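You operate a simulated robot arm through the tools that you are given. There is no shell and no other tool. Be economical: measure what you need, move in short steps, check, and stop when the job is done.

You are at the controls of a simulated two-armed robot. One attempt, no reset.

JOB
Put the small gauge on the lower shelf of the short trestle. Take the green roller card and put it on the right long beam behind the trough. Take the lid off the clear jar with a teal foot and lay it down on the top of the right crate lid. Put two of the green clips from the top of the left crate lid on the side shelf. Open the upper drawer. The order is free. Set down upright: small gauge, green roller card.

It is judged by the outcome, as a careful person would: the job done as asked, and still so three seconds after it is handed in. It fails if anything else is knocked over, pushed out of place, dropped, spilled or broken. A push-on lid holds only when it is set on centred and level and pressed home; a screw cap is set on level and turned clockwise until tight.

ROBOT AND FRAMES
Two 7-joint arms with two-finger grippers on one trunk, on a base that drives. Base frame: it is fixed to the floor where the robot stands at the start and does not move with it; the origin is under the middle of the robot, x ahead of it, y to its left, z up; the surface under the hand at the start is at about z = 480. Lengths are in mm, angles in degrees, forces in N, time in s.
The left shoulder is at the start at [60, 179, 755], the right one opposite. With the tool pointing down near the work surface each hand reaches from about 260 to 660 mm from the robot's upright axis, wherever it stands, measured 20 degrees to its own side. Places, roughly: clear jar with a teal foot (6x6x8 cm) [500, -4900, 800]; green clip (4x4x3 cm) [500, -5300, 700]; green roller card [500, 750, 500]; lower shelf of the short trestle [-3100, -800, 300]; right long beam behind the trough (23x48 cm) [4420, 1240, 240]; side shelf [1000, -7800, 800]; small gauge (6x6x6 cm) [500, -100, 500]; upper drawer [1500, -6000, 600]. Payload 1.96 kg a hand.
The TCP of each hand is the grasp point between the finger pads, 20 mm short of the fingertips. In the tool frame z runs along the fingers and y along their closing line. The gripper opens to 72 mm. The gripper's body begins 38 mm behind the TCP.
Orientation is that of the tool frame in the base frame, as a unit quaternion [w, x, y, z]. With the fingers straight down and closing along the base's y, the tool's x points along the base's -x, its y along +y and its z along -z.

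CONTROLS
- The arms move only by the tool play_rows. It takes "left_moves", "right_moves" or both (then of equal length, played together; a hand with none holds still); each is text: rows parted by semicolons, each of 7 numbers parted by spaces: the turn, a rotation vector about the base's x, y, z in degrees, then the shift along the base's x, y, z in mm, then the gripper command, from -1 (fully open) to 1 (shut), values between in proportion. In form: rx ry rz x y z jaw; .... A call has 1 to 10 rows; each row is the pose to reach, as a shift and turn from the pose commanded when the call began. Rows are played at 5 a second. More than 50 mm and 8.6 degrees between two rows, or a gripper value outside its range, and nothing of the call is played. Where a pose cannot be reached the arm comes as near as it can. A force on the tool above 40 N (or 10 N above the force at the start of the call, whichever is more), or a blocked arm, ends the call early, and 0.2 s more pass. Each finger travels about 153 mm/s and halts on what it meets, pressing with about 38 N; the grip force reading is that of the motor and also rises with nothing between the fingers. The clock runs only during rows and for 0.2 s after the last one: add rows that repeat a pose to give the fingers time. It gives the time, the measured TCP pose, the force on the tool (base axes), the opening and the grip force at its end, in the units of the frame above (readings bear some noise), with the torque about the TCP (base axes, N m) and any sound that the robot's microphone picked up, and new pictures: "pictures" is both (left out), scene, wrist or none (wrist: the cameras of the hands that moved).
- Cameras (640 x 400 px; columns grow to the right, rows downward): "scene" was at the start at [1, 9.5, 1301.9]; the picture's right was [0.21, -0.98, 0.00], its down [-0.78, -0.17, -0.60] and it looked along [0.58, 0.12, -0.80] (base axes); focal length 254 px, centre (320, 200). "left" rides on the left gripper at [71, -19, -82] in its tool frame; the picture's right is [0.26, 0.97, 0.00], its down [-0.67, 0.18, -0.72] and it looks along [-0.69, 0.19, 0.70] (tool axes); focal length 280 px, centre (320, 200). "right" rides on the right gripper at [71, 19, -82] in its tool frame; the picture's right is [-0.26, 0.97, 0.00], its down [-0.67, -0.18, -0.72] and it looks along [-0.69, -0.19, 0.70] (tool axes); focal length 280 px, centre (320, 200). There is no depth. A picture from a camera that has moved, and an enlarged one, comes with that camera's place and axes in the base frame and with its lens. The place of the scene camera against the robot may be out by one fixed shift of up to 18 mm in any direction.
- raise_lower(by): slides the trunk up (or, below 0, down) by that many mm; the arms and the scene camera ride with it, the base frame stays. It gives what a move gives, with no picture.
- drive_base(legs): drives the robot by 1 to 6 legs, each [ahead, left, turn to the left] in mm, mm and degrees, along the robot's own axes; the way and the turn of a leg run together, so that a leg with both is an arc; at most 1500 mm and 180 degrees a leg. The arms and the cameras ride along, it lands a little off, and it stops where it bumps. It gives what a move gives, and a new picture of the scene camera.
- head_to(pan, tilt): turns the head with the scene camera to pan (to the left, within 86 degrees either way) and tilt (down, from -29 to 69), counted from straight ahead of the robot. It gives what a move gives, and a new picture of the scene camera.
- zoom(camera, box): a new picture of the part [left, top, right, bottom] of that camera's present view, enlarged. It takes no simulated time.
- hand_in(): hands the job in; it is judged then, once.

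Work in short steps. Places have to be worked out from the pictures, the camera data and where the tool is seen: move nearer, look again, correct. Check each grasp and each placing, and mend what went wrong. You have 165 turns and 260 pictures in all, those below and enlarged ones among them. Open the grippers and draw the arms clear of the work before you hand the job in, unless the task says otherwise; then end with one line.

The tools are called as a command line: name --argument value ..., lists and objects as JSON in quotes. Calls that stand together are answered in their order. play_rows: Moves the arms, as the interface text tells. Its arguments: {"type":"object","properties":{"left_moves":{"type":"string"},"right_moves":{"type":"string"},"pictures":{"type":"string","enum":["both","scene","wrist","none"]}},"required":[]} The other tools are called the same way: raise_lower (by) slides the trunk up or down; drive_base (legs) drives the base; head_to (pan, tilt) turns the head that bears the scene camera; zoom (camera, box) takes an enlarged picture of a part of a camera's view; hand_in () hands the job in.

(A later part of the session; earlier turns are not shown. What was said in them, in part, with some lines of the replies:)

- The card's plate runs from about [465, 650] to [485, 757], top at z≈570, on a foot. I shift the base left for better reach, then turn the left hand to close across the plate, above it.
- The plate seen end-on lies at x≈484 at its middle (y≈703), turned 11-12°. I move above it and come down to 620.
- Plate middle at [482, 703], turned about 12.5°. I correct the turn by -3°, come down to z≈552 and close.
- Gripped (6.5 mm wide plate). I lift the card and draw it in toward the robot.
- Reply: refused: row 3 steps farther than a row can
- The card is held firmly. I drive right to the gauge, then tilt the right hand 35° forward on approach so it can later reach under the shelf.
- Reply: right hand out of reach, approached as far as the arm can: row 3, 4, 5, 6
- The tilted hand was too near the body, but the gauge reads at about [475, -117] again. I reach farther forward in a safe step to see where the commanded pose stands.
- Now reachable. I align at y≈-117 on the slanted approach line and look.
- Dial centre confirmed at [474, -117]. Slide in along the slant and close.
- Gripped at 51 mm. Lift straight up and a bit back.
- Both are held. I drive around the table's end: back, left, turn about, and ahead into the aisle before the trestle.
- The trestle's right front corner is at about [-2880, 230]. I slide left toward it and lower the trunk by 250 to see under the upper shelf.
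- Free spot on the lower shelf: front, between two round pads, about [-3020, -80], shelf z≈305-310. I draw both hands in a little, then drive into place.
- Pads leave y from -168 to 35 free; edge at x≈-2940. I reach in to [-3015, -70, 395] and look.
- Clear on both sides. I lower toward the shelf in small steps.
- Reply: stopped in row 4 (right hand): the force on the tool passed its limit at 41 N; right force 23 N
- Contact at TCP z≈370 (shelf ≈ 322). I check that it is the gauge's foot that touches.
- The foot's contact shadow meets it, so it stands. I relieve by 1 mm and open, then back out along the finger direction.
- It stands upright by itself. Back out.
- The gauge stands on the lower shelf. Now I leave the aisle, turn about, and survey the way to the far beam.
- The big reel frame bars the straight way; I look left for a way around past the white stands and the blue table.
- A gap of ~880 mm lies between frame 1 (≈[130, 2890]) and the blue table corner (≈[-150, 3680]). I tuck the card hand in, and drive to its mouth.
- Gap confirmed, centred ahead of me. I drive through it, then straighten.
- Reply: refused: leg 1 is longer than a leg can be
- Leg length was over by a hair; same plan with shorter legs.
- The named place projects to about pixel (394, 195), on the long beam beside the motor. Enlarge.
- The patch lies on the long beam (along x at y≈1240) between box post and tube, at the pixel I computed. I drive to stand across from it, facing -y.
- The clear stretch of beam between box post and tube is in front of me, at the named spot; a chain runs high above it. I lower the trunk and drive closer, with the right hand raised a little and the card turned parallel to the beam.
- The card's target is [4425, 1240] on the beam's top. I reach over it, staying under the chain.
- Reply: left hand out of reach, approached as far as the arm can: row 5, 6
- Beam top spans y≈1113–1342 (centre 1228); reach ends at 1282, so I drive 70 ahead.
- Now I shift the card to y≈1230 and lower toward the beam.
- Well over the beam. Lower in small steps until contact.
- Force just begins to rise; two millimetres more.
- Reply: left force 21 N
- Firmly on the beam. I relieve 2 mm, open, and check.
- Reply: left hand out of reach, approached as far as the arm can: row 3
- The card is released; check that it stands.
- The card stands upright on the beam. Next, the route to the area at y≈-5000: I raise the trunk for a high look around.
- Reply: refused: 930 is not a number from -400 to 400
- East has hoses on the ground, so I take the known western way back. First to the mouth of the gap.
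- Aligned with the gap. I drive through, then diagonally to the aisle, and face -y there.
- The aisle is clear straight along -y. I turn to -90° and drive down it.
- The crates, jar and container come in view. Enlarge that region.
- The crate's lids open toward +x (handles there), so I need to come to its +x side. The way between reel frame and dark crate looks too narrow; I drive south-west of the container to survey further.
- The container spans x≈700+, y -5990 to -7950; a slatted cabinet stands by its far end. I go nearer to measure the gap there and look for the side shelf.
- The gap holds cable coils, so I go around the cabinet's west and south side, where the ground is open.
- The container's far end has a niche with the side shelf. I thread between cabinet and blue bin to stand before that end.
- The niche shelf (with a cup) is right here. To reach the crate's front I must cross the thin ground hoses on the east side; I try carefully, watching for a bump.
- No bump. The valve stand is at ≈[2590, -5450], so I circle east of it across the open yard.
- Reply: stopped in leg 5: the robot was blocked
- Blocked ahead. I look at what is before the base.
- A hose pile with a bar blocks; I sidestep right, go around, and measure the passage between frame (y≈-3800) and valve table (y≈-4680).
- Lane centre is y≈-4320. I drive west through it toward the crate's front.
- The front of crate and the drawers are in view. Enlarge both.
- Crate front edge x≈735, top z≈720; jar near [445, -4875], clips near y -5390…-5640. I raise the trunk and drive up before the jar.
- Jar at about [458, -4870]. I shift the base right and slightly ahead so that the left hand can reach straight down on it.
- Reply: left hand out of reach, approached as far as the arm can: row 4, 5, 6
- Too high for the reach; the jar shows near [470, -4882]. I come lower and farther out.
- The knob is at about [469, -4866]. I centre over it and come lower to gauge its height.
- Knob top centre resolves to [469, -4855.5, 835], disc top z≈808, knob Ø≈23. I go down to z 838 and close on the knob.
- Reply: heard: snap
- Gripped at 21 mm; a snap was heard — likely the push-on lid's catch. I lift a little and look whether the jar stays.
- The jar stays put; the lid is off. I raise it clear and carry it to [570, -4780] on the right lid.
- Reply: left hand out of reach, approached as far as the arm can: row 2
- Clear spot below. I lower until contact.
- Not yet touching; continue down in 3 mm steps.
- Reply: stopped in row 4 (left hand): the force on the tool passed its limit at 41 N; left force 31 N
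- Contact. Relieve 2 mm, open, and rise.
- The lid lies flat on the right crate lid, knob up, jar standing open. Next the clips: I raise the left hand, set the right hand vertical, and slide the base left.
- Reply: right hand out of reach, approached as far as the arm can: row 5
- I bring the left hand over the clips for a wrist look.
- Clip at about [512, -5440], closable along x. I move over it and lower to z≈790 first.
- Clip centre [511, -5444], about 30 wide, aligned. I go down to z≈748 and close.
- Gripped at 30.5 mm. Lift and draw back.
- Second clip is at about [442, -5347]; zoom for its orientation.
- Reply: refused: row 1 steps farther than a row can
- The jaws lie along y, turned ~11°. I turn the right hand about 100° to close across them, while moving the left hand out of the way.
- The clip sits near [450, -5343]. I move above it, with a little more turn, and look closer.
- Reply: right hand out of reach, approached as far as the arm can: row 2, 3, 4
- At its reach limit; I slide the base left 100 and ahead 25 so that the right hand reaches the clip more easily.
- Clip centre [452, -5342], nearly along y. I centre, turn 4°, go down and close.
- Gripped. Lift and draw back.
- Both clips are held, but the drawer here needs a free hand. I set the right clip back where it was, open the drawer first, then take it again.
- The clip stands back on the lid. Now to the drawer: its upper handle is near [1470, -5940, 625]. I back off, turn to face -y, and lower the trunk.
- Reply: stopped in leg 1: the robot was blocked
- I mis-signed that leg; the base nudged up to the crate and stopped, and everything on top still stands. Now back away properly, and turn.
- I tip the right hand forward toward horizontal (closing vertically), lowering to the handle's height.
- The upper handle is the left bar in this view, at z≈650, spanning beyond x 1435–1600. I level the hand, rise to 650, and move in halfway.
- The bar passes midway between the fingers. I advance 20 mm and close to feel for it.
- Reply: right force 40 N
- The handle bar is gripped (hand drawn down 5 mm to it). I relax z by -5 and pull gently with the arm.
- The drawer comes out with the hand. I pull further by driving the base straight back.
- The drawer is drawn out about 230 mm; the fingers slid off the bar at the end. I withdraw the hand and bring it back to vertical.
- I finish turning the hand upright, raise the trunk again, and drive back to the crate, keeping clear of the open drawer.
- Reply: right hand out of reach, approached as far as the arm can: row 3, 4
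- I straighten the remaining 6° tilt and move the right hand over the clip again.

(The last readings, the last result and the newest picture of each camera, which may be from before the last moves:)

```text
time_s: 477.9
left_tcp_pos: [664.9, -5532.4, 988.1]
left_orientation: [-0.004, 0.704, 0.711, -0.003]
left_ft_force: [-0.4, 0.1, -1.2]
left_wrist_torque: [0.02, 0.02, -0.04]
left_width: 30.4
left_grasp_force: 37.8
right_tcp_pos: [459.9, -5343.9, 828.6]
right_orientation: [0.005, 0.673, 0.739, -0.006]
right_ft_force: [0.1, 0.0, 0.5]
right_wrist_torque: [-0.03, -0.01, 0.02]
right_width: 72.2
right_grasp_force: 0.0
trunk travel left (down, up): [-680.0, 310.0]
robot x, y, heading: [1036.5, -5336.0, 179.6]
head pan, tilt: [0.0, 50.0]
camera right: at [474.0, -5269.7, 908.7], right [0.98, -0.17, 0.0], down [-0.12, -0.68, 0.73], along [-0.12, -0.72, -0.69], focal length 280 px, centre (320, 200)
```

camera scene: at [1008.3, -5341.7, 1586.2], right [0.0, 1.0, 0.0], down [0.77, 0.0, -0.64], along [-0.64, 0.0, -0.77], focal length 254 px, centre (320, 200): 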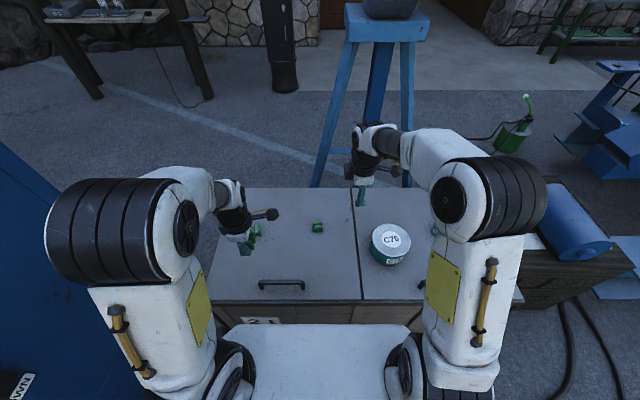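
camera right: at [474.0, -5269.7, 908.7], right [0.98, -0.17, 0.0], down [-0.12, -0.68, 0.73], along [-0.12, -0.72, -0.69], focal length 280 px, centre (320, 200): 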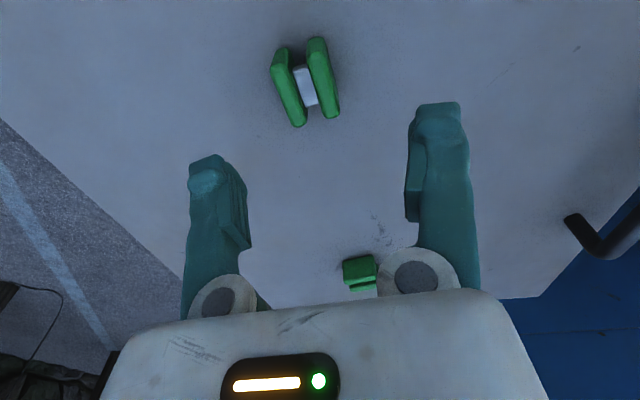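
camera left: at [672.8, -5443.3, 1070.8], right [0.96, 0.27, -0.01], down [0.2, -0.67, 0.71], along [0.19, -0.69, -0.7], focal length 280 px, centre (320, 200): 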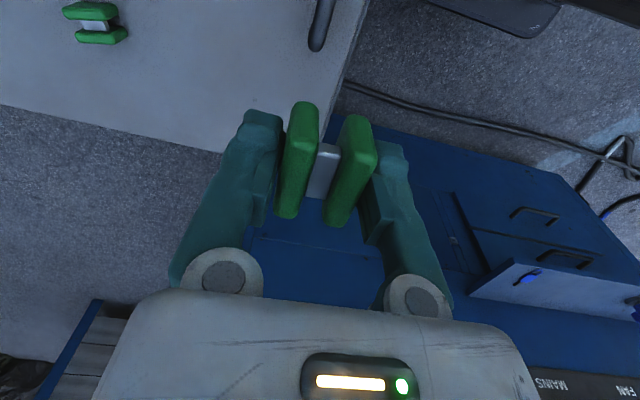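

Clip at [454, -5340] as expected. Down and grip.

play_rows --right_moves "0 0 0 -6 3 -30 -1; 0 0 0 -6 3 -60 -1; 0 0 0 -6 3 -80 -1; 0 0 0 -6 3 -80 0; 0 0 0 -6 3 -80 1; 0 0 0 -6 3 -80 1" --pictures "none"

play_rows --right_moves "0 0 0 0 0 25 1; 0 0 0 0 0 55 1; 0 0 0 20 5 90 1; 0 0 0 50 10 125 1; 0 0 0 85 20 155 1; 0 0 0 120 30 185 1; 0 0 0 155 45 210 1; 0 0 0 190 60 235 1" --pictures "both"

```text
time_s: 479.1
left_tcp_pos: [667.6, -5531.4, 991.6]
left_orientation: [-0.005, 0.703, 0.711, -0.003]
left_ft_force: [-0.3, -0.2, 0.5]
left_wrist_torque: [0.01, -0.03, -0.01]
left_width: 30.4
left_grasp_force: 38.3
right_tcp_pos: [458.9, -5344.8, 773.0]
right_orientation: [0.003, 0.674, 0.739, -0.013]
right_ft_force: [6.1, 1.2, 17.9]
right_wrist_torque: [0.01, -0.1, -0.01]
right_width: 5.9
right_grasp_force: 30.2
right hand out of reach, approached as far as the arm can: row 1, 2, 3, 4, 5, 6
trunk travel left (down, up): [-680.0, 310.0]
robot x, y, heading: [1038.3, -5333.8, 179.6]
head pan, tilt: [0.0, 50.0]
stopped in row 6 (right hand): the force on the tool passed its limit at 81 N (the readings are from after the stop); the commanded pose is now the measured one
```

```text
time_s: 480.9
left_tcp_pos: [666.5, -5532.0, 990.5]
left_orientation: [-0.004, 0.703, 0.711, -0.003]
left_ft_force: [-0.1, -0.3, -0.6]
left_wrist_torque: [0.0, 0.01, 0.01]
left_width: 30.3
left_grasp_force: 38.4
right_tcp_pos: [648.8, -5284.5, 1008.1]
right_orientation: [0.003, 0.673, 0.739, -0.011]
right_ft_force: [0.1, -0.2, -0.5]
right_wrist_torque: [-0.02, -0.01, -0.01]
right_width: 0.0
right_grasp_force: 29.6
trunk travel left (down, up): [-680.0, 310.0]
robot x, y, heading: [1036.7, -5336.4, 179.7]
head pan, tilt: [0.0, 50.0]
camera scene: at [1011.0, -5341.3, 1586.1], right [0.0, 1.0, 0.0], down [0.77, 0.0, -0.64], along [-0.64, 0.0, -0.77], focal length 254 px, centre (320, 200)
camera right: at [663.7, -5211.6, 1087.3], right [0.98, -0.17, -0.01], down [-0.11, -0.67, 0.73], along [-0.13, -0.72, -0.68], focal length 280 px, centre (320, 200)
```

scene: 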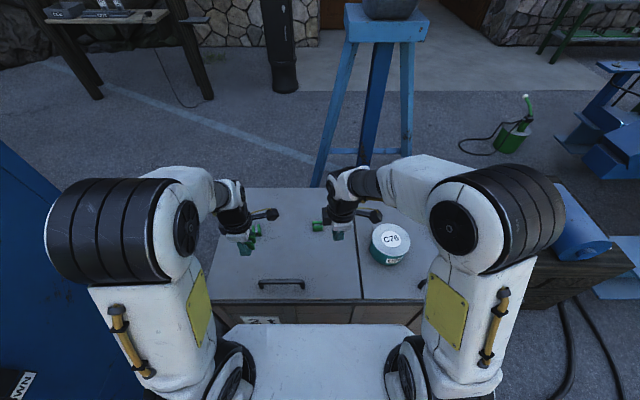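
right: 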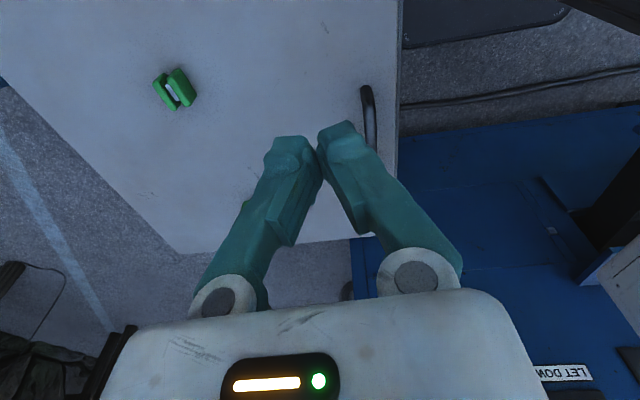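

The grip was out of reach and missed; the clip still stands. I move the base 25 left and 28 ahead and try again, checking each step.

drive_base --legs '[[0, 28, 0], [26, 0, 0]]'

play_rows --right_moves "0 0 0 -5 0 -40 -1; 0 0 0 -15 -5 -80 -1; 0 0 0 -40 -10 -110 -1; 0 0 0 -70 -15 -135 -1; 0 0 0 -105 -20 -155 -1; 0 0 0 -140 -25 -170 -1; 0 0 0 -165 -30 -180 -1" --pictures "wrist"

```text
time_s: 482.2
left_tcp_pos: [641.8, -5558.8, 990.3]
left_orientation: [-0.002, 0.703, 0.711, -0.003]
left_ft_force: [-0.1, 0.3, -0.5]
left_wrist_torque: [-0.02, 0.01, 0.01]
left_width: 30.2
left_grasp_force: 37.9
right_tcp_pos: [622.9, -5313.2, 1006.0]
right_orientation: [0.004, 0.674, 0.739, -0.012]
right_ft_force: [0.9, 0.4, -0.2]
right_wrist_torque: [0.01, -0.02, 0.03]
right_width: 0.0
right_grasp_force: 29.5
trunk travel left (down, up): [-680.0, 310.0]
robot x, y, heading: [1012.0, -5364.3, 179.7]
head pan, tilt: [0.0, 50.0]
camera scene: at [984.9, -5367.5, 1586.2], right [0.0, 1.0, 0.0], down [0.77, 0.0, -0.64], along [-0.64, 0.0, -0.77], focal length 254 px, centre (320, 200)
```

scene: 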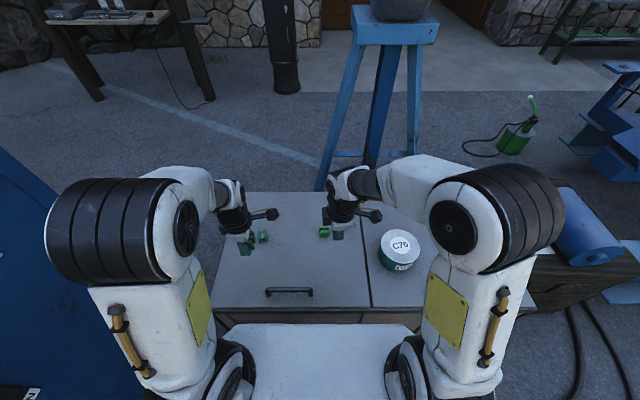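

```text
time_s: 483.8
left_tcp_pos: [639.7, -5559.3, 989.0]
left_orientation: [-0.003, 0.704, 0.71, -0.002]
left_ft_force: [1.0, -0.2, -0.9]
left_wrist_torque: [-0.01, 0.01, -0.01]
left_width: 30.3
left_grasp_force: 37.7
right_tcp_pos: [457.6, -5343.8, 825.9]
right_orientation: [0.004, 0.674, 0.739, -0.011]
right_ft_force: [0.9, 0.2, -0.2]
right_wrist_torque: [0.03, 0.02, 0.0]
right_width: 72.2
right_grasp_force: 0.0
trunk travel left (down, up): [-680.0, 310.0]
robot x, y, heading: [1012.1, -5367.1, 179.6]
head pan, tilt: [0.0, 50.0]
camera right: at [470.9, -5270.4, 905.8], right [0.98, -0.17, 0.0], down [-0.12, -0.67, 0.73], along [-0.13, -0.72, -0.68], focal length 280 px, centre (320, 200)
```

right: 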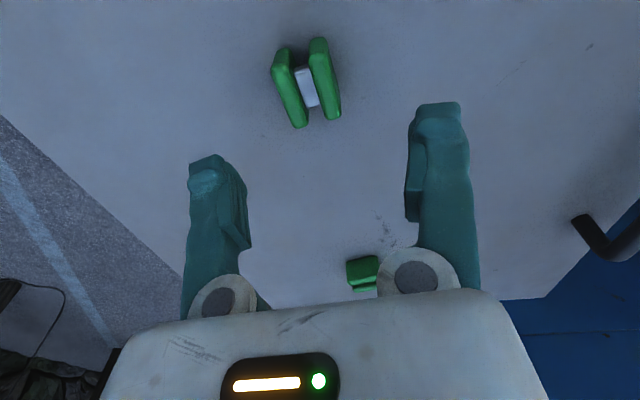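

Same view, now within reach. Descend.

play_rows --right_moves "0 0 0 -5 3 -30 -1; 0 0 0 -5 3 -60 -1; 0 0 0 -5 3 -77 -1; 0 0 0 -5 3 -77 -1" --pictures "wrist"

```text
time_s: 484.8
left_tcp_pos: [641.5, -5559.2, 989.3]
left_orientation: [-0.005, 0.704, 0.711, -0.002]
left_ft_force: [-0.2, 0.1, 0.3]
left_wrist_torque: [-0.02, -0.01, 0.0]
left_width: 30.6
left_grasp_force: 38.0
right_tcp_pos: [452.6, -5341.4, 749.0]
right_orientation: [0.004, 0.674, 0.738, -0.01]
right_ft_force: [0.6, -0.7, 0.4]
right_wrist_torque: [0.02, -0.01, -0.02]
right_width: 71.9
right_grasp_force: 0.0
trunk travel left (down, up): [-680.0, 310.0]
robot x, y, heading: [1011.5, -5362.0, 180.0]
head pan, tilt: [0.0, 50.0]
camera right: at [466.1, -5267.2, 828.9], right [0.98, -0.17, 0.0], down [-0.11, -0.67, 0.73], along [-0.13, -0.72, -0.68], focal length 280 px, centre (320, 200)
```

right: 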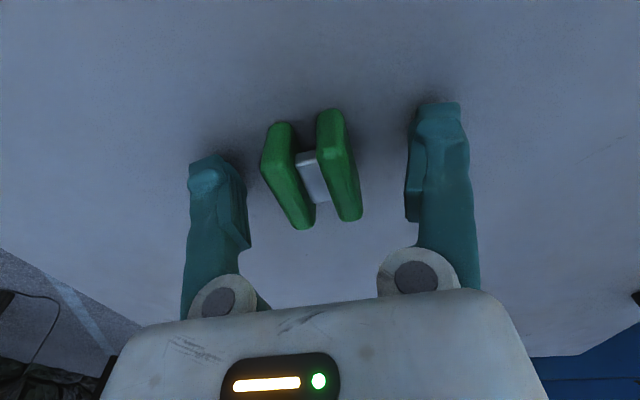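

play_rows --right_moves "0 0 0 0 0 0 0; 0 0 0 0 0 0 1; 0 0 0 0 0 0 1; 0 0 0 0 0 25 1; 0 0 0 0 0 55 1; 0 0 0 20 5 90 1; 0 0 0 50 10 125 1; 0 0 0 85 20 155 1; 0 0 0 120 30 185 1; 0 0 0 155 45 210 1" --pictures "both"

```text
time_s: 487.0
left_tcp_pos: [642.0, -5559.2, 989.0]
left_orientation: [-0.004, 0.704, 0.71, -0.003]
left_ft_force: [0.1, 0.3, -0.7]
left_wrist_torque: [-0.02, -0.01, -0.02]
left_width: 30.3
left_grasp_force: 38.0
right_tcp_pos: [607.5, -5296.1, 959.3]
right_orientation: [0.004, 0.674, 0.739, -0.012]
right_ft_force: [0.6, -0.1, 0.4]
right_wrist_torque: [-0.01, -0.01, 0.01]
right_width: 30.2
right_grasp_force: 37.6
trunk travel left (down, up): [-680.0, 310.0]
robot x, y, heading: [1010.9, -5364.2, 179.8]
head pan, tilt: [0.0, 50.0]
camera scene: at [985.1, -5369.2, 1586.1], right [0.0, 1.0, 0.0], down [0.77, 0.0, -0.64], along [-0.64, 0.0, -0.77], focal length 254 px, centre (320, 200)
camera right: at [621.6, -5221.2, 1039.2], right [0.98, -0.17, -0.01], down [-0.11, -0.67, 0.73], along [-0.13, -0.72, -0.68], focal length 280 px, centre (320, 200)
```

scene: 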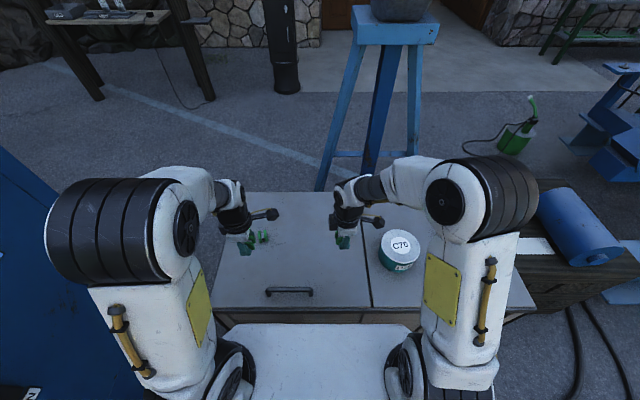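
right: 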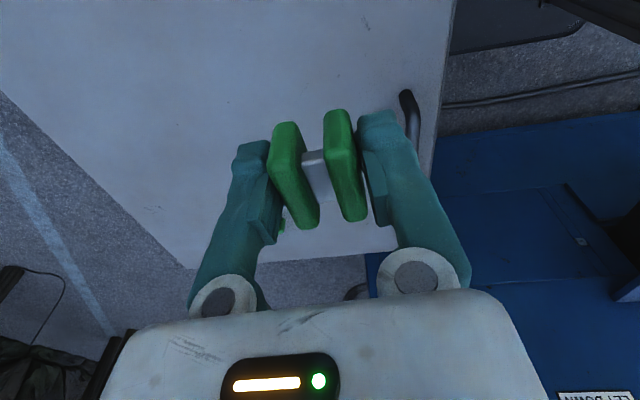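

Both clips are in hand. I drive back the known way: out past the valve table, around the east, to the container's far end.

drive_base --legs '[[-100, -150, 0], [-520, 0, 0], [-230, -880, 0], [-1450, 0, 0], [-1170, 0, 0]]'

```text
time_s: 507.8
left_tcp_pos: [4088.6, -4501.1, 989.7]
left_orientation: [-0.004, 0.699, 0.715, -0.003]
left_ft_force: [0.1, 0.3, -0.9]
left_wrist_torque: [0.0, 0.01, 0.01]
left_width: 30.4
left_grasp_force: 38.1
right_tcp_pos: [4049.8, -4237.9, 958.6]
right_orientation: [0.004, 0.668, 0.744, -0.011]
right_ft_force: [-0.9, -0.7, -0.5]
right_wrist_torque: [-0.01, 0.0, -0.02]
right_width: 30.2
right_grasp_force: 38.1
trunk travel left (down, up): [-680.0, 310.0]
robot x, y, heading: [4458.6, -4299.7, -179.4]
head pan, tilt: [0.0, 50.0]
camera scene: at [4428.0, -4305.9, 1586.1], right [-0.01, 1.0, 0.0], down [0.77, 0.01, -0.64], along [-0.64, -0.01, -0.77], focal length 254 px, centre (320, 200)
```

scene: 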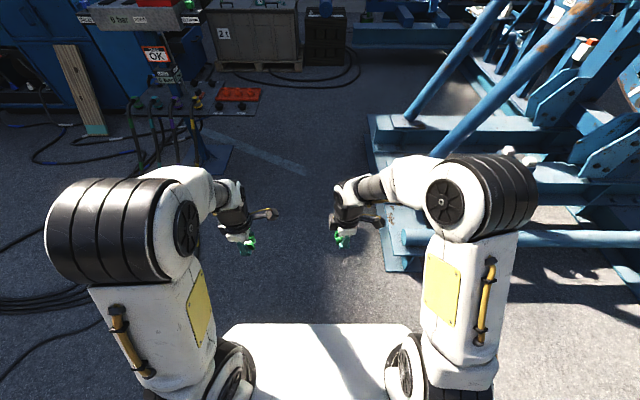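

Through the lane. Now south past the hose pile and diagonally to the container's south-east.

drive_base --legs '[[0, 1450, 0], [0, 330, 0], [667, 850, 0], [667, 850, 0], [667, 850, 0]]'

```text
time_s: 532.0
left_tcp_pos: [2149.6, -8811.6, 988.4]
left_orientation: [-0.004, 0.699, 0.716, -0.003]
left_ft_force: [-0.3, -0.2, -0.8]
left_wrist_torque: [0.01, -0.01, 0.02]
left_width: 30.4
left_grasp_force: 38.1
right_tcp_pos: [2110.9, -8548.3, 958.0]
right_orientation: [0.004, 0.669, 0.743, -0.011]
right_ft_force: [0.9, 0.3, 0.4]
right_wrist_torque: [0.01, 0.0, -0.03]
right_width: 30.5
right_grasp_force: 37.9
trunk travel left (down, up): [-680.0, 310.0]
robot x, y, heading: [2518.8, -8612.3, -179.7]
head pan, tilt: [0.0, 50.0]
camera scene: at [2488.8, -8617.4, 1586.1], right [-0.01, 1.0, 0.0], down [0.77, 0.01, -0.64], along [-0.64, 0.0, -0.77], focal length 254 px, centre (320, 200)
```

scene: 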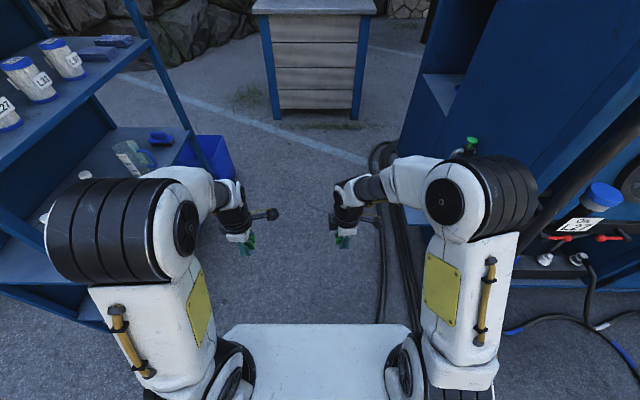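

I continue to x≈920 and turn to face the niche.

drive_base --legs '[[1450, 30, 0], [150, 0, 0], [0, 0, -90]]'

head_to --pan 0 --tilt 40

```text
time_s: 544.1
left_tcp_pos: [707.5, -8278.5, 989.5]
left_orientation: [-0.005, 1.0, 0.004, 0.001]
left_ft_force: [0.0, 0.7, 0.0]
left_wrist_torque: [-0.02, -0.03, -0.03]
left_width: 30.2
left_grasp_force: 38.1
right_tcp_pos: [971.9, -8244.6, 958.2]
right_orientation: [-0.005, 0.999, 0.045, -0.011]
right_ft_force: [0.9, -0.9, 0.1]
right_wrist_torque: [0.02, -0.01, -0.02]
right_width: 30.3
right_grasp_force: 37.8
trunk travel left (down, up): [-680.0, 310.0]
robot x, y, heading: [903.1, -8651.0, 89.7]
head pan, tilt: [0.0, 50.0]
camera scene: at [891.1, -8639.6, 1586.1], right [1.0, -0.01, 0.0], down [-0.01, -0.77, -0.64], along [0.0, 0.64, -0.77], focal length 254 px, centre (320, 200)
```

scene: 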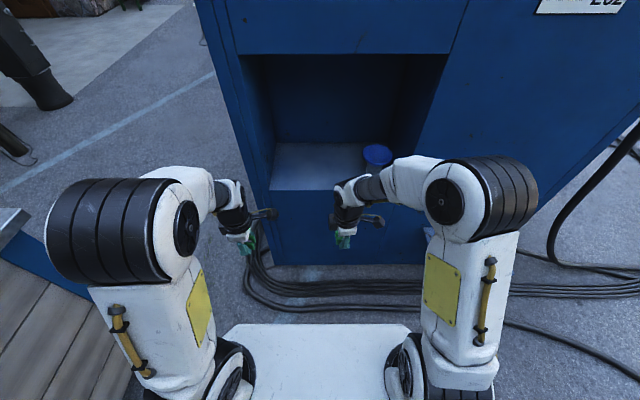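

```text
time_s: 544.8
left_tcp_pos: [707.2, -8280.1, 990.0]
left_orientation: [-0.005, 1.0, 0.003, 0.0]
left_ft_force: [-0.7, 0.0, 0.4]
left_wrist_torque: [-0.01, -0.01, -0.01]
left_width: 30.6
left_grasp_force: 38.7
right_tcp_pos: [971.9, -8244.9, 957.9]
right_orientation: [-0.004, 0.999, 0.044, -0.011]
right_ft_force: [0.2, -0.2, -0.4]
right_wrist_torque: [0.03, -0.03, 0.0]
right_width: 30.4
right_grasp_force: 38.1
trunk travel left (down, up): [-680.0, 310.0]
robot x, y, heading: [900.2, -8651.2, 89.6]
head pan, tilt: [0.0, 40.0]
camera scene: at [891.1, -8631.6, 1600.3], right [1.0, -0.01, 0.0], down [0.0, -0.64, -0.77], along [0.01, 0.77, -0.64], focal length 254 px, centre (320, 200)
```

scene: 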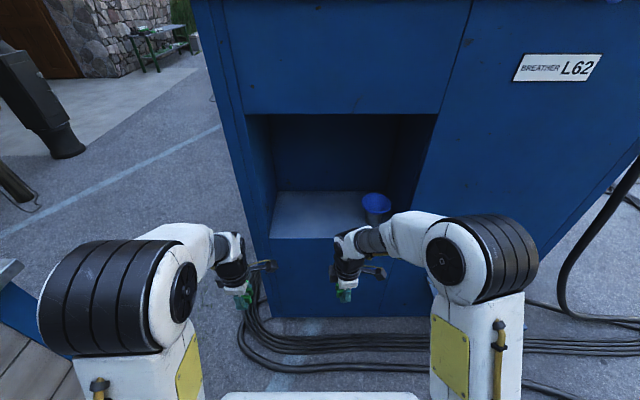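

The niche spans x≈705–1208, shelf z≈840, depth ≈300, cup at [1145, -7870]. I drive 190 closer.

drive_base --legs '[[190, 0, 0]]'

play_rows --left_moves "0 0 0 25 10 -20 1; 0 0 0 55 20 -35 1; 0 0 0 80 30 -45 1; 0 0 0 80 70 -45 1" --pictures "both"

```text
time_s: 546.4
left_tcp_pos: [710.3, -8087.9, 988.7]
left_orientation: [-0.005, 1.0, 0.002, 0.001]
left_ft_force: [0.3, -0.1, -0.6]
left_wrist_torque: [0.01, -0.01, 0.04]
left_width: 30.3
left_grasp_force: 37.8
right_tcp_pos: [974.5, -8053.6, 958.3]
right_orientation: [-0.004, 0.999, 0.043, -0.01]
right_ft_force: [0.3, 0.7, -0.3]
right_wrist_torque: [-0.02, 0.02, -0.01]
right_width: 30.3
right_grasp_force: 38.5
trunk travel left (down, up): [-680.0, 310.0]
robot x, y, heading: [902.7, -8459.7, 89.6]
head pan, tilt: [0.0, 40.0]
camera scene: at [892.7, -8440.6, 1600.3], right [1.0, -0.01, 0.0], down [-0.01, -0.64, -0.77], along [0.01, 0.77, -0.64], focal length 254 px, centre (320, 200)
```

scene: 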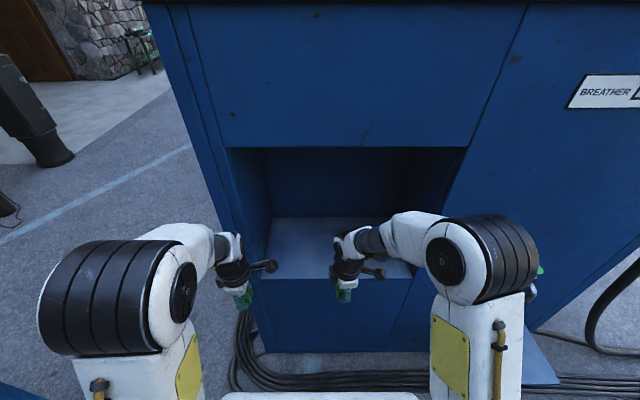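

```text
time_s: 547.4
left_tcp_pos: [788.8, -8017.8, 944.2]
left_orientation: [-0.005, 1.0, 0.002, 0.001]
left_ft_force: [-0.8, 0.3, -0.7]
left_wrist_torque: [-0.02, 0.01, 0.01]
left_width: 30.4
left_grasp_force: 38.5
right_tcp_pos: [974.5, -8052.8, 958.2]
right_orientation: [-0.004, 0.999, 0.043, -0.01]
right_ft_force: [-1.2, 0.0, 0.6]
right_wrist_torque: [-0.02, 0.0, 0.01]
right_width: 30.2
right_grasp_force: 38.3
trunk travel left (down, up): [-680.0, 310.0]
robot x, y, heading: [900.5, -8460.3, 89.4]
head pan, tilt: [0.0, 40.0]
camera scene: at [892.4, -8438.8, 1600.3], right [1.0, -0.01, 0.0], down [-0.01, -0.64, -0.76], along [0.01, 0.76, -0.64], focal length 254 px, centre (320, 200)
camera left: at [859.9, -7997.8, 1025.5], right [0.27, -0.96, -0.01], down [-0.67, -0.19, 0.71], along [-0.69, -0.19, -0.7], focal length 280 px, centre (320, 200)
```

scene: 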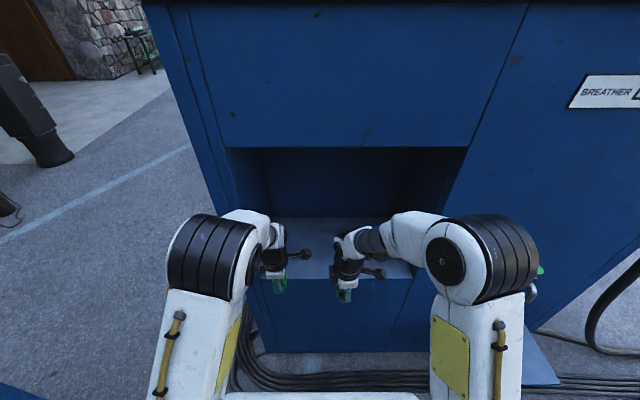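
left: 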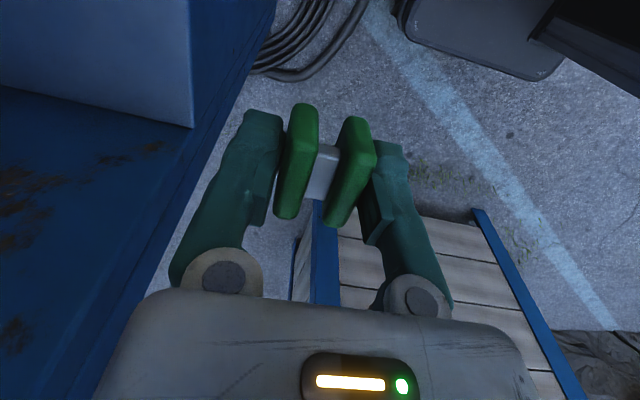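

The niche's left jamb is at x≈729, shelf front at y≈-7937. I reach in to [805, -7875].

play_rows --left_moves "0 0 0 8 35 0 1; 0 0 0 15 70 0 1; 0 0 0 15 105 0 1; 0 0 0 15 142 0 1; 0 0 0 15 142 -20 1" --pictures "both"

```text
time_s: 548.6
left_tcp_pos: [803.7, -7882.5, 931.0]
left_orientation: [-0.009, 1.0, 0.003, 0.002]
left_ft_force: [-0.1, -0.5, 0.1]
left_wrist_torque: [0.01, -0.02, 0.0]
left_width: 30.6
left_grasp_force: 37.9
left hand out of reach, approached as far as the arm can: row 4, 5
right_tcp_pos: [972.5, -8054.2, 958.2]
right_orientation: [-0.004, 0.999, 0.043, -0.01]
right_ft_force: [0.1, -0.2, -0.3]
right_wrist_torque: [-0.01, 0.01, -0.02]
right_width: 30.2
right_grasp_force: 38.3
trunk travel left (down, up): [-680.0, 310.0]
robot x, y, heading: [900.9, -8458.7, 89.6]
head pan, tilt: [0.0, 40.0]
camera scene: at [890.7, -8440.1, 1600.3], right [1.0, -0.01, 0.0], down [0.0, -0.64, -0.77], along [0.01, 0.77, -0.64], focal length 254 px, centre (320, 200)
camera left: at [873.8, -7865.5, 1013.1], right [0.27, -0.96, -0.01], down [-0.68, -0.2, 0.71], along [-0.69, -0.18, -0.7], focal length 280 px, centre (320, 200)
```

scene: 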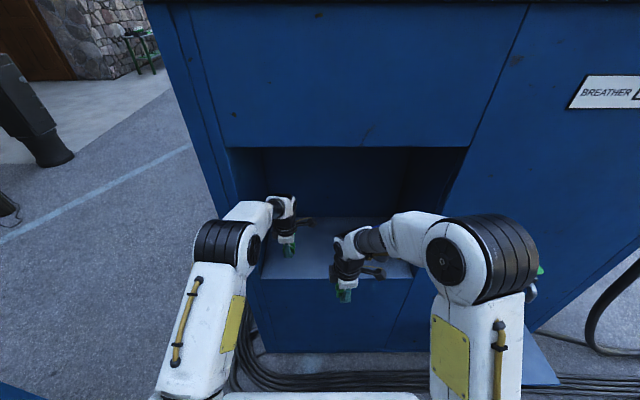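
left: 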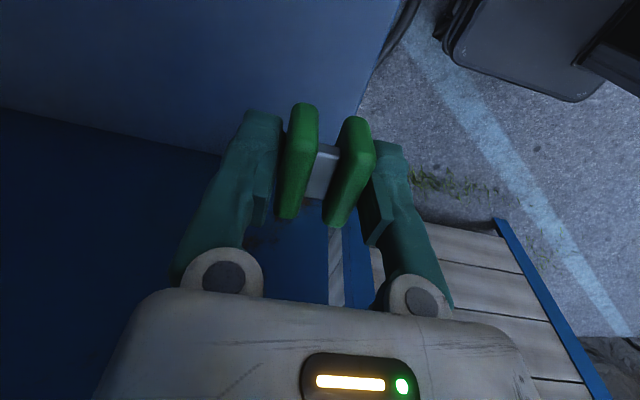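

The clip is only just inside the shelf edge (y≈-7913). I drive 40 more ahead for depth.

drive_base --legs '[[42, 0, 0]]'

play_rows --left_moves "0 0 0 0 0 -20 1; 0 0 0 0 8 -40 1; 0 0 0 0 12 -50 1" --pictures "wrist"

```text
time_s: 549.5
left_tcp_pos: [804.0, -7842.9, 932.3]
left_orientation: [-0.009, 1.0, 0.002, 0.001]
left_ft_force: [-0.2, 0.2, -0.3]
left_wrist_torque: [0.02, -0.01, 0.01]
left_width: 30.4
left_grasp_force: 37.5
right_tcp_pos: [974.5, -8013.2, 959.1]
right_orientation: [-0.004, 0.999, 0.044, -0.01]
right_ft_force: [-0.5, 0.0, -0.5]
right_wrist_torque: [0.03, -0.05, 0.03]
right_width: 30.2
right_grasp_force: 37.9
trunk travel left (down, up): [-680.0, 310.0]
robot x, y, heading: [901.1, -8421.6, 89.6]
head pan, tilt: [0.0, 40.0]
camera scene: at [893.1, -8399.4, 1600.4], right [1.0, -0.01, 0.0], down [-0.01, -0.64, -0.77], along [0.01, 0.77, -0.64], focal length 254 px, centre (320, 200)
```

scene: 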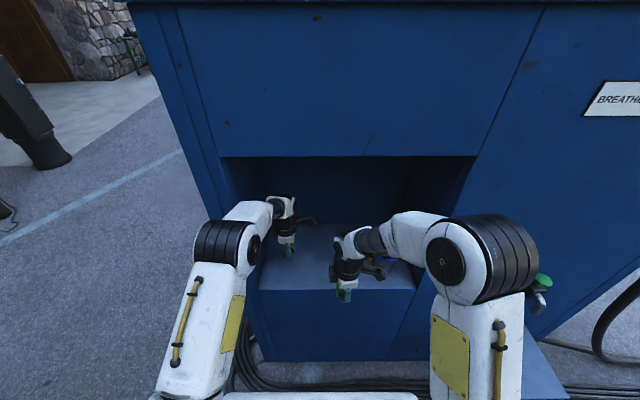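

```text
time_s: 550.3
left_tcp_pos: [804.3, -7830.6, 881.8]
left_orientation: [-0.009, 1.0, 0.003, 0.001]
left_ft_force: [0.1, 0.2, -0.5]
left_wrist_torque: [0.02, -0.01, 0.0]
left_width: 30.3
left_grasp_force: 37.7
right_tcp_pos: [975.1, -8012.5, 958.3]
right_orientation: [-0.004, 0.999, 0.044, -0.011]
right_ft_force: [0.8, 0.5, -0.2]
right_wrist_torque: [-0.01, -0.01, 0.03]
right_width: 30.3
right_grasp_force: 38.1
trunk travel left (down, up): [-680.0, 310.0]
robot x, y, heading: [903.8, -8416.6, 89.2]
head pan, tilt: [0.0, 40.0]
camera left: at [875.3, -7812.8, 963.8], right [0.27, -0.96, -0.02], down [-0.68, -0.2, 0.71], along [-0.69, -0.18, -0.7], focal length 280 px, centre (320, 200)
```

left: 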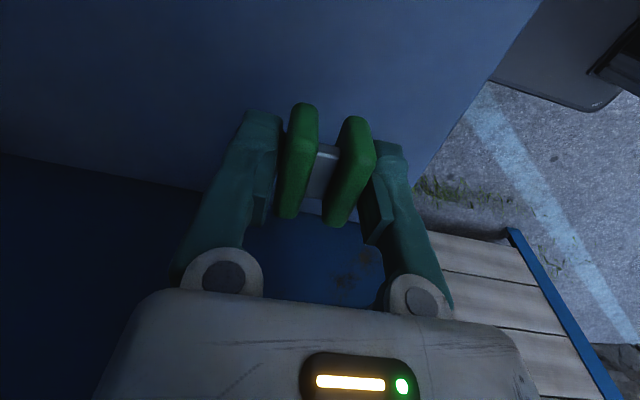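

Well over the shelf. I lower until contact.

play_rows --left_moves "0 0 0 0 0 -5 1; 0 0 0 0 0 -10 1; 0 0 0 0 0 -14 1; 0 0 0 0 0 -18 1; 0 0 0 0 0 -22 1; 0 0 0 0 0 -26 1; 0 0 0 0 0 -30 1; 0 0 0 0 0 -33 1" --pictures "wrist"

```text
time_s: 552.1
left_tcp_pos: [805.3, -7830.8, 848.6]
left_orientation: [-0.009, 1.0, 0.003, 0.002]
left_ft_force: [-0.3, -0.2, -0.2]
left_wrist_torque: [0.01, 0.0, -0.01]
left_width: 30.5
left_grasp_force: 38.0
right_tcp_pos: [974.3, -8012.2, 957.5]
right_orientation: [-0.004, 0.999, 0.043, -0.011]
right_ft_force: [0.2, -0.7, -0.6]
right_wrist_torque: [0.02, 0.01, -0.02]
right_width: 30.2
right_grasp_force: 38.0
trunk travel left (down, up): [-680.0, 310.0]
robot x, y, heading: [901.3, -8417.4, 89.4]
head pan, tilt: [0.0, 40.0]
camera left: at [875.9, -7812.4, 930.8], right [0.27, -0.96, -0.02], down [-0.68, -0.2, 0.71], along [-0.69, -0.18, -0.7], focal length 280 px, centre (320, 200)
```

left: 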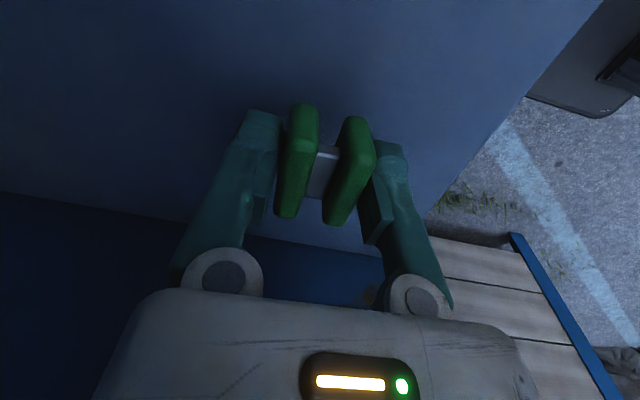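

play_rows --left_moves "0 0 0 0 0 -4 1; 0 0 0 0 0 -8 1; 0 0 0 0 0 -12 1; 0 0 0 0 0 -16 1; 0 0 0 0 0 -20 1; 0 0 0 0 0 -24 1; 0 0 0 0 0 -28 1; 0 0 0 0 0 -32 1" --pictures "wrist"

```text
time_s: 553.9
left_tcp_pos: [805.3, -7829.4, 822.0]
left_orientation: [-0.015, 1.0, 0.002, 0.002]
left_ft_force: [-1.1, 3.7, 31.1]
left_wrist_torque: [0.06, -0.08, 0.0]
left_width: 30.8
left_grasp_force: 38.3
right_tcp_pos: [974.6, -8015.9, 960.4]
right_orientation: [-0.006, 0.999, 0.044, -0.011]
right_ft_force: [-0.2, 0.0, 0.4]
right_wrist_torque: [0.01, -0.01, -0.02]
right_width: 30.4
right_grasp_force: 38.1
trunk travel left (down, up): [-680.0, 310.0]
robot x, y, heading: [900.6, -8415.6, 89.3]
head pan, tilt: [0.0, 40.0]
camera left: at [875.8, -7813.4, 904.0], right [0.27, -0.96, -0.03], down [-0.68, -0.21, 0.71], along [-0.69, -0.17, -0.71], focal length 280 px, centre (320, 200)
```

left: 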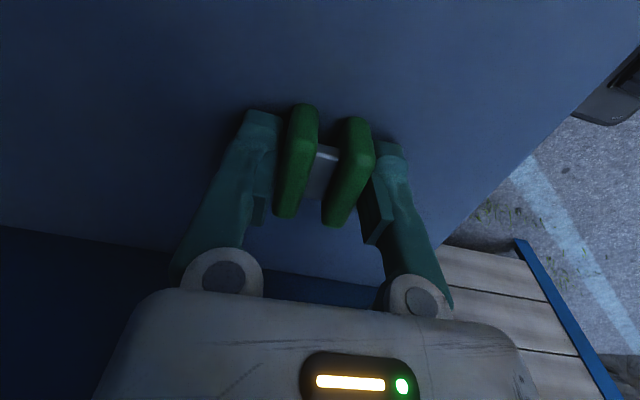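

Contact: shelf ≈ z 798. Relieve, release, rise and withdraw the left hand.

play_rows --left_moves "0 0 0 0 0 5 1; 0 0 0 0 0 6 0.6; 0 0 0 0 0 6 0.2; 0 0 0 0 0 6 -0.4; 0 0 0 0 0 25 -0.4; 0 0 0 0 0 60 -0.4; 0 0 0 0 0 95 -0.4" --pictures "wrist"

```text
time_s: 555.5
left_tcp_pos: [803.6, -7830.4, 913.1]
left_orientation: [-0.009, 1.0, 0.003, 0.002]
left_ft_force: [-0.7, 0.1, 0.5]
left_wrist_torque: [0.02, -0.01, 0.01]
left_width: 50.2
left_grasp_force: 0.0
right_tcp_pos: [974.4, -8014.5, 959.7]
right_orientation: [-0.005, 0.999, 0.044, -0.01]
right_ft_force: [-0.6, 0.3, -1.1]
right_wrist_torque: [-0.01, -0.01, -0.02]
right_width: 30.4
right_grasp_force: 37.8
trunk travel left (down, up): [-680.0, 310.0]
robot x, y, heading: [901.6, -8421.4, 89.6]
head pan, tilt: [0.0, 40.0]
camera left: at [874.8, -7813.4, 995.1], right [0.27, -0.96, -0.02], down [-0.68, -0.2, 0.71], along [-0.69, -0.18, -0.71], focal length 280 px, centre (320, 200)
```

left: 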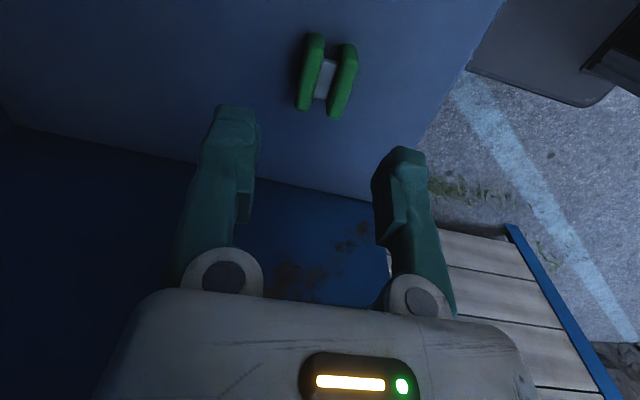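

First clip stands on the side shelf. I withdraw the left hand and reach in with the right to [945, -7840].

play_rows --left_moves "0 0 0 0 -40 5 -0.4; 0 0 0 0 -85 10 -0.4; 0 0 0 -5 -130 15 -0.4; 0 0 0 -15 -175 20 -0.4; 0 0 0 -30 -215 25 -0.4; 0 0 0 -50 -250 30 -0.4; 0 0 0 -70 -280 35 -0.4" --pictures "none"

play_rows --right_moves "0 0 0 -5 35 -10 1; 0 0 0 -10 70 -20 1; 0 0 0 -15 105 -30 1; 0 0 0 -20 140 -40 1; 0 0 0 -25 165 -60 1; 0 0 0 -28 178 -90 1" --pictures "both"

```text
time_s: 557.1
left_tcp_pos: [733.7, -8110.8, 947.1]
left_orientation: [-0.009, 1.0, 0.003, 0.001]
left_ft_force: [0.2, -0.1, 0.3]
left_wrist_torque: [0.01, 0.01, -0.01]
left_width: 50.4
left_grasp_force: 0.0
right_tcp_pos: [973.2, -8013.6, 959.0]
right_orientation: [-0.005, 0.999, 0.044, -0.011]
right_ft_force: [-0.3, 0.0, -0.6]
right_wrist_torque: [0.01, -0.03, -0.02]
right_width: 30.2
right_grasp_force: 38.2
trunk travel left (down, up): [-680.0, 310.0]
robot x, y, heading: [904.1, -8416.9, 89.4]
head pan, tilt: [0.0, 40.0]
```

```text
time_s: 558.5
left_tcp_pos: [735.6, -8109.8, 945.5]
left_orientation: [-0.008, 1.0, 0.002, 0.002]
left_ft_force: [-0.6, 0.8, -0.2]
left_wrist_torque: [-0.03, 0.0, 0.0]
left_width: 50.1
left_grasp_force: 0.0
right_tcp_pos: [946.3, -7834.2, 867.6]
right_orientation: [-0.004, 0.999, 0.044, -0.01]
right_ft_force: [0.5, -0.7, -0.1]
right_wrist_torque: [-0.01, -0.01, 0.02]
right_width: 30.2
right_grasp_force: 37.8
trunk travel left (down, up): [-680.0, 310.0]
robot x, y, heading: [901.3, -8414.6, 89.4]
head pan, tilt: [0.0, 40.0]
camera scene: at [892.5, -8398.3, 1600.3], right [1.0, -0.01, 0.0], down [-0.01, -0.64, -0.77], along [0.01, 0.77, -0.64], focal length 254 px, centre (320, 200)
camera right: at [1021.5, -7848.3, 947.6], right [-0.18, -0.98, 0.0], down [-0.67, 0.12, 0.73], along [-0.72, 0.13, -0.68], focal length 280 px, centre (320, 200)
```

scene: 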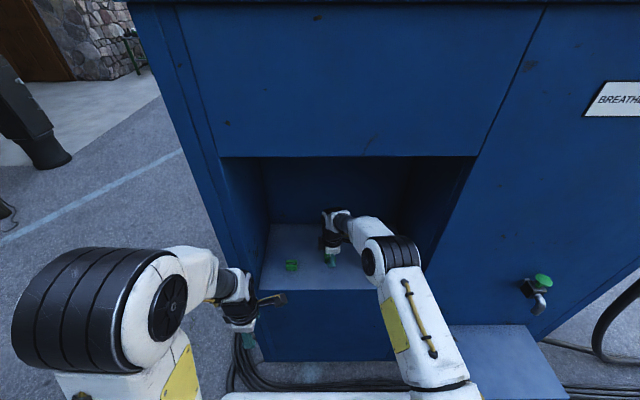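
right: 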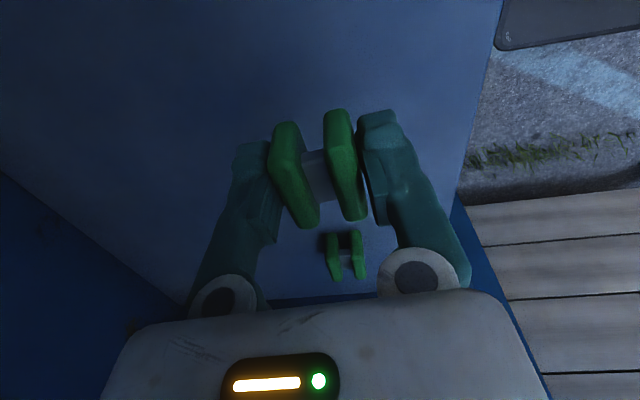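

Over the shelf, clear of the cup and the first clip. Lower to contact (expected ≈ 823).

play_rows --right_moves "0 0 0 0 0 -10 1; 0 0 0 0 0 -20 1; 0 0 0 0 0 -30 1; 0 0 0 0 0 -37 1; 0 0 0 0 0 -41 1; 0 0 0 0 0 -44 1; 0 0 0 0 0 -46 1" --pictures "wrist"

```text
time_s: 560.1
left_tcp_pos: [734.8, -8111.1, 947.1]
left_orientation: [-0.009, 1.0, 0.002, 0.002]
left_ft_force: [-0.1, -0.3, -0.2]
left_wrist_torque: [0.0, -0.02, 0.0]
left_width: 50.5
left_grasp_force: 0.1
right_tcp_pos: [946.1, -7834.9, 821.3]
right_orientation: [-0.006, 0.999, 0.043, -0.011]
right_ft_force: [0.7, 0.4, 4.9]
right_wrist_torque: [-0.06, -0.05, 0.01]
right_width: 30.5
right_grasp_force: 38.2
trunk travel left (down, up): [-680.0, 310.0]
robot x, y, heading: [904.8, -8421.2, 89.5]
head pan, tilt: [0.0, 40.0]
camera right: at [1021.5, -7849.3, 903.0], right [-0.18, -0.98, -0.01], down [-0.67, 0.12, 0.73], along [-0.72, 0.13, -0.68], focal length 280 px, centre (320, 200)
```

right: 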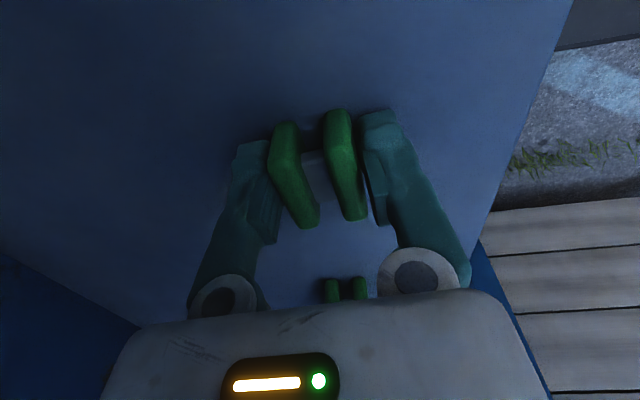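

Light contact (4.9 N). Release, rise, and withdraw.

play_rows --right_moves "0 0 0 0 0 0 0.6; 0 0 0 0 0 0 0.2; 0 0 0 0 0 0 -0.4; 0 0 0 0 0 30 -0.4; 0 0 0 0 0 70 -0.4; 0 0 0 0 -40 80 -0.4; 0 0 0 0 -85 85 -0.4; 0 0 0 0 -130 90 -0.4; 0 0 0 0 -175 95 -0.4; 0 0 0 0 -220 100 -0.4" --pictures "both"

zoom --camera "scene" --box '[230, 180, 450, 320]'

```text
time_s: 562.3
left_tcp_pos: [734.8, -8111.3, 946.7]
left_orientation: [-0.009, 1.0, 0.003, 0.002]
left_ft_force: [0.3, -0.3, 0.1]
left_wrist_torque: [0.0, 0.03, 0.02]
left_width: 50.5
left_grasp_force: 0.0
right_tcp_pos: [945.3, -8055.6, 924.4]
right_orientation: [-0.005, 0.999, 0.044, -0.01]
right_ft_force: [0.5, 0.5, 0.3]
right_wrist_torque: [0.0, -0.01, 0.0]
right_width: 50.5
right_grasp_force: 0.2
right hand out of reach, approached as far as the arm can: row 5
trunk travel left (down, up): [-680.0, 310.0]
robot x, y, heading: [903.2, -8420.0, 89.4]
head pan, tilt: [0.0, 40.0]
camera scene: at [893.0, -8401.0, 1600.3], right [1.0, -0.01, 0.0], down [-0.01, -0.64, -0.77], along [0.01, 0.77, -0.64], focal length 254 px, centre (320, 200)
camera right: at [1020.7, -8070.5, 1004.0], right [-0.18, -0.98, -0.01], down [-0.67, 0.12, 0.73], along [-0.72, 0.13, -0.68], focal length 280 px, centre (320, 200)
```

scene: 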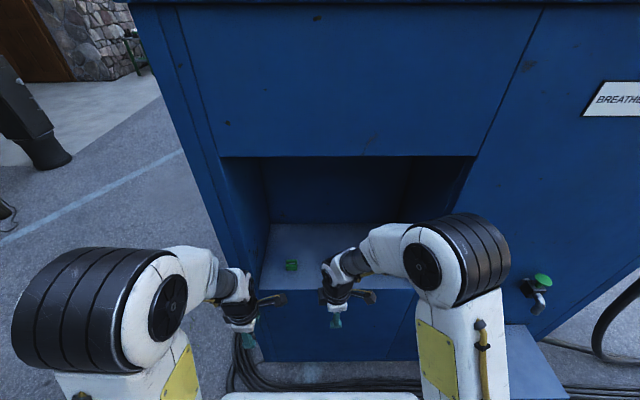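
right: 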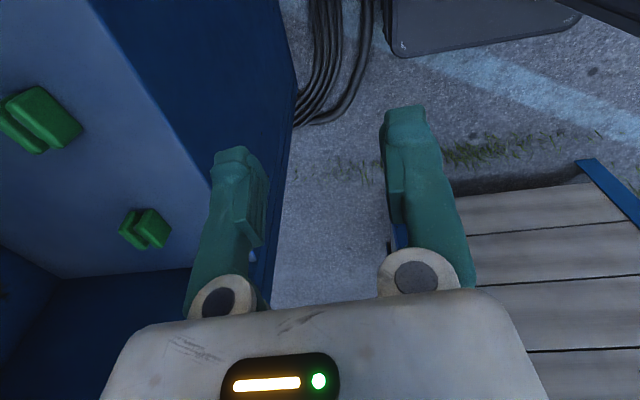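

```text
2.86 times, centred on (340, 250) of scene
camera zoom: at [893.0, -8401.0, 1600.3], right [1.0, -0.01, 0.0], down [-0.01, -0.64, -0.77], along [0.01, 0.77, -0.64], focal length 726 px, centre (263, 57)
```

zoom: 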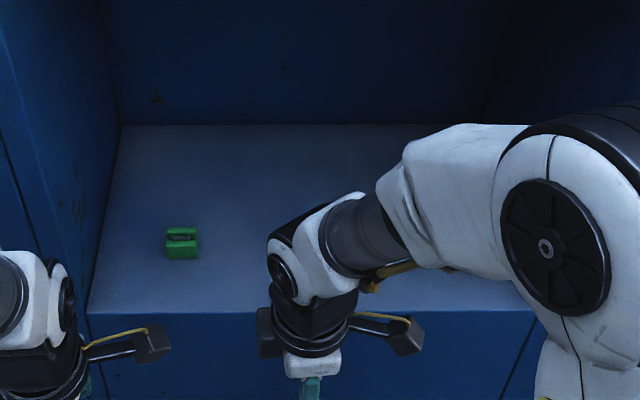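

Both clips lie on the side shelf. I back away for a last look, grippers open.

drive_base --legs '[[-350, 0, 0]]'

play_rows --left_moves "0 0 0 0 -10 10 -1; 0 0 0 0 -10 10 -1" --right_moves "0 0 0 40 0 10 -1; 0 0 0 80 0 10 -1" --pictures "scene"

zoom --camera "scene" --box '[230, 120, 430, 260]'

```text
time_s: 564.5
left_tcp_pos: [730.5, -8462.1, 947.2]
left_orientation: [-0.009, 1.0, 0.004, 0.002]
left_ft_force: [-0.4, -0.5, 0.1]
left_wrist_torque: [0.05, -0.03, 0.01]
left_width: 50.5
left_grasp_force: 0.1
right_tcp_pos: [941.8, -8406.5, 924.3]
right_orientation: [-0.005, 0.999, 0.045, -0.01]
right_ft_force: [-0.2, -1.0, -0.8]
right_wrist_torque: [0.02, -0.01, 0.0]
right_width: 50.3
right_grasp_force: 0.1
trunk travel left (down, up): [-680.0, 310.0]
robot x, y, heading: [905.1, -8769.2, 89.8]
head pan, tilt: [0.0, 40.0]
camera scene: at [890.3, -8751.1, 1600.3], right [1.0, -0.01, 0.0], down [0.0, -0.64, -0.77], along [0.01, 0.77, -0.64], focal length 254 px, centre (320, 200)
```

scene: 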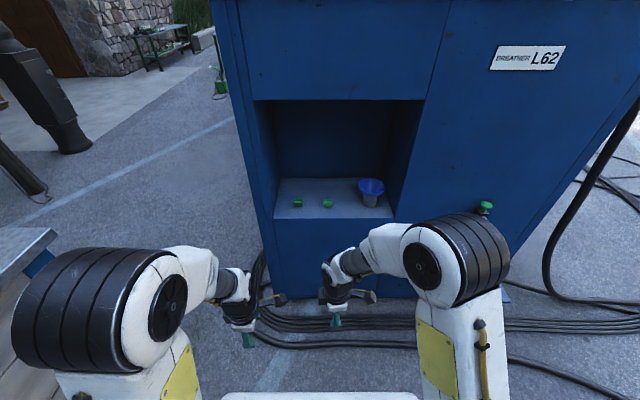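

```text
time_s: 565.1
left_tcp_pos: [733.3, -8469.2, 956.6]
left_orientation: [-0.008, 1.0, 0.004, 0.001]
left_ft_force: [0.1, 1.3, 0.5]
left_wrist_torque: [-0.01, 0.0, 0.01]
left_width: 72.1
left_grasp_force: 0.2
left hand out of reach, approached as far as the arm can: row 1, 2
right_tcp_pos: [1023.3, -8405.6, 934.9]
right_orientation: [-0.005, 0.999, 0.045, -0.012]
right_ft_force: [0.1, -0.3, 0.3]
right_wrist_torque: [-0.02, 0.02, -0.01]
right_width: 72.0
right_grasp_force: 0.1
trunk travel left (down, up): [-680.0, 310.0]
robot x, y, heading: [902.2, -8771.3, 89.4]
head pan, tilt: [0.0, 40.0]
camera scene: at [891.3, -8750.5, 1600.3], right [1.0, -0.01, 0.0], down [0.0, -0.64, -0.77], along [0.0, 0.77, -0.64], focal length 254 px, centre (320, 200)
```

scene: 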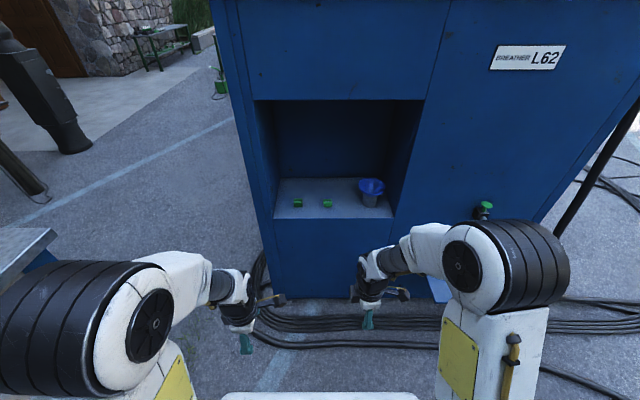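

```text
2.86 times, centred on (330, 190) of scene
camera zoom: at [891.3, -8750.5, 1600.3], right [1.0, -0.01, 0.0], down [0.0, -0.64, -0.77], along [0.0, 0.77, -0.64], focal length 726 px, centre (291, 229)
```

zoom: 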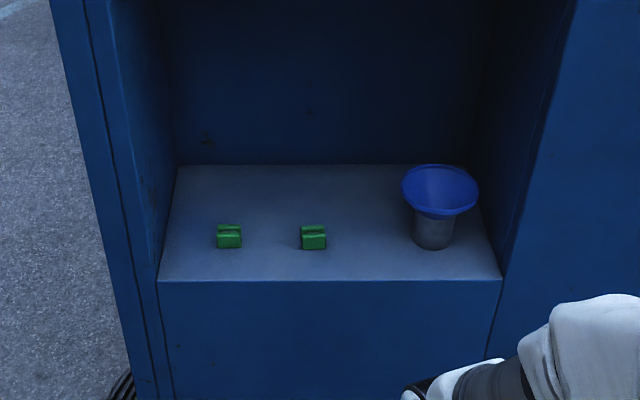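

Both clips stand on the side shelf beside the untouched cup. The gauge, card, lid and drawer are done, the grippers are open and the arms are clear, so I hand in.

hand_in

```text
The job is handed in.
```

The whole job is done and handed in: the gauge, roller card and jar lid are in place, two clips are on the side shelf, and the upper drawer is open. I did not look at the lid or drawer again after leaving them, and once, by a mis-signed move, the base nudged the crate.
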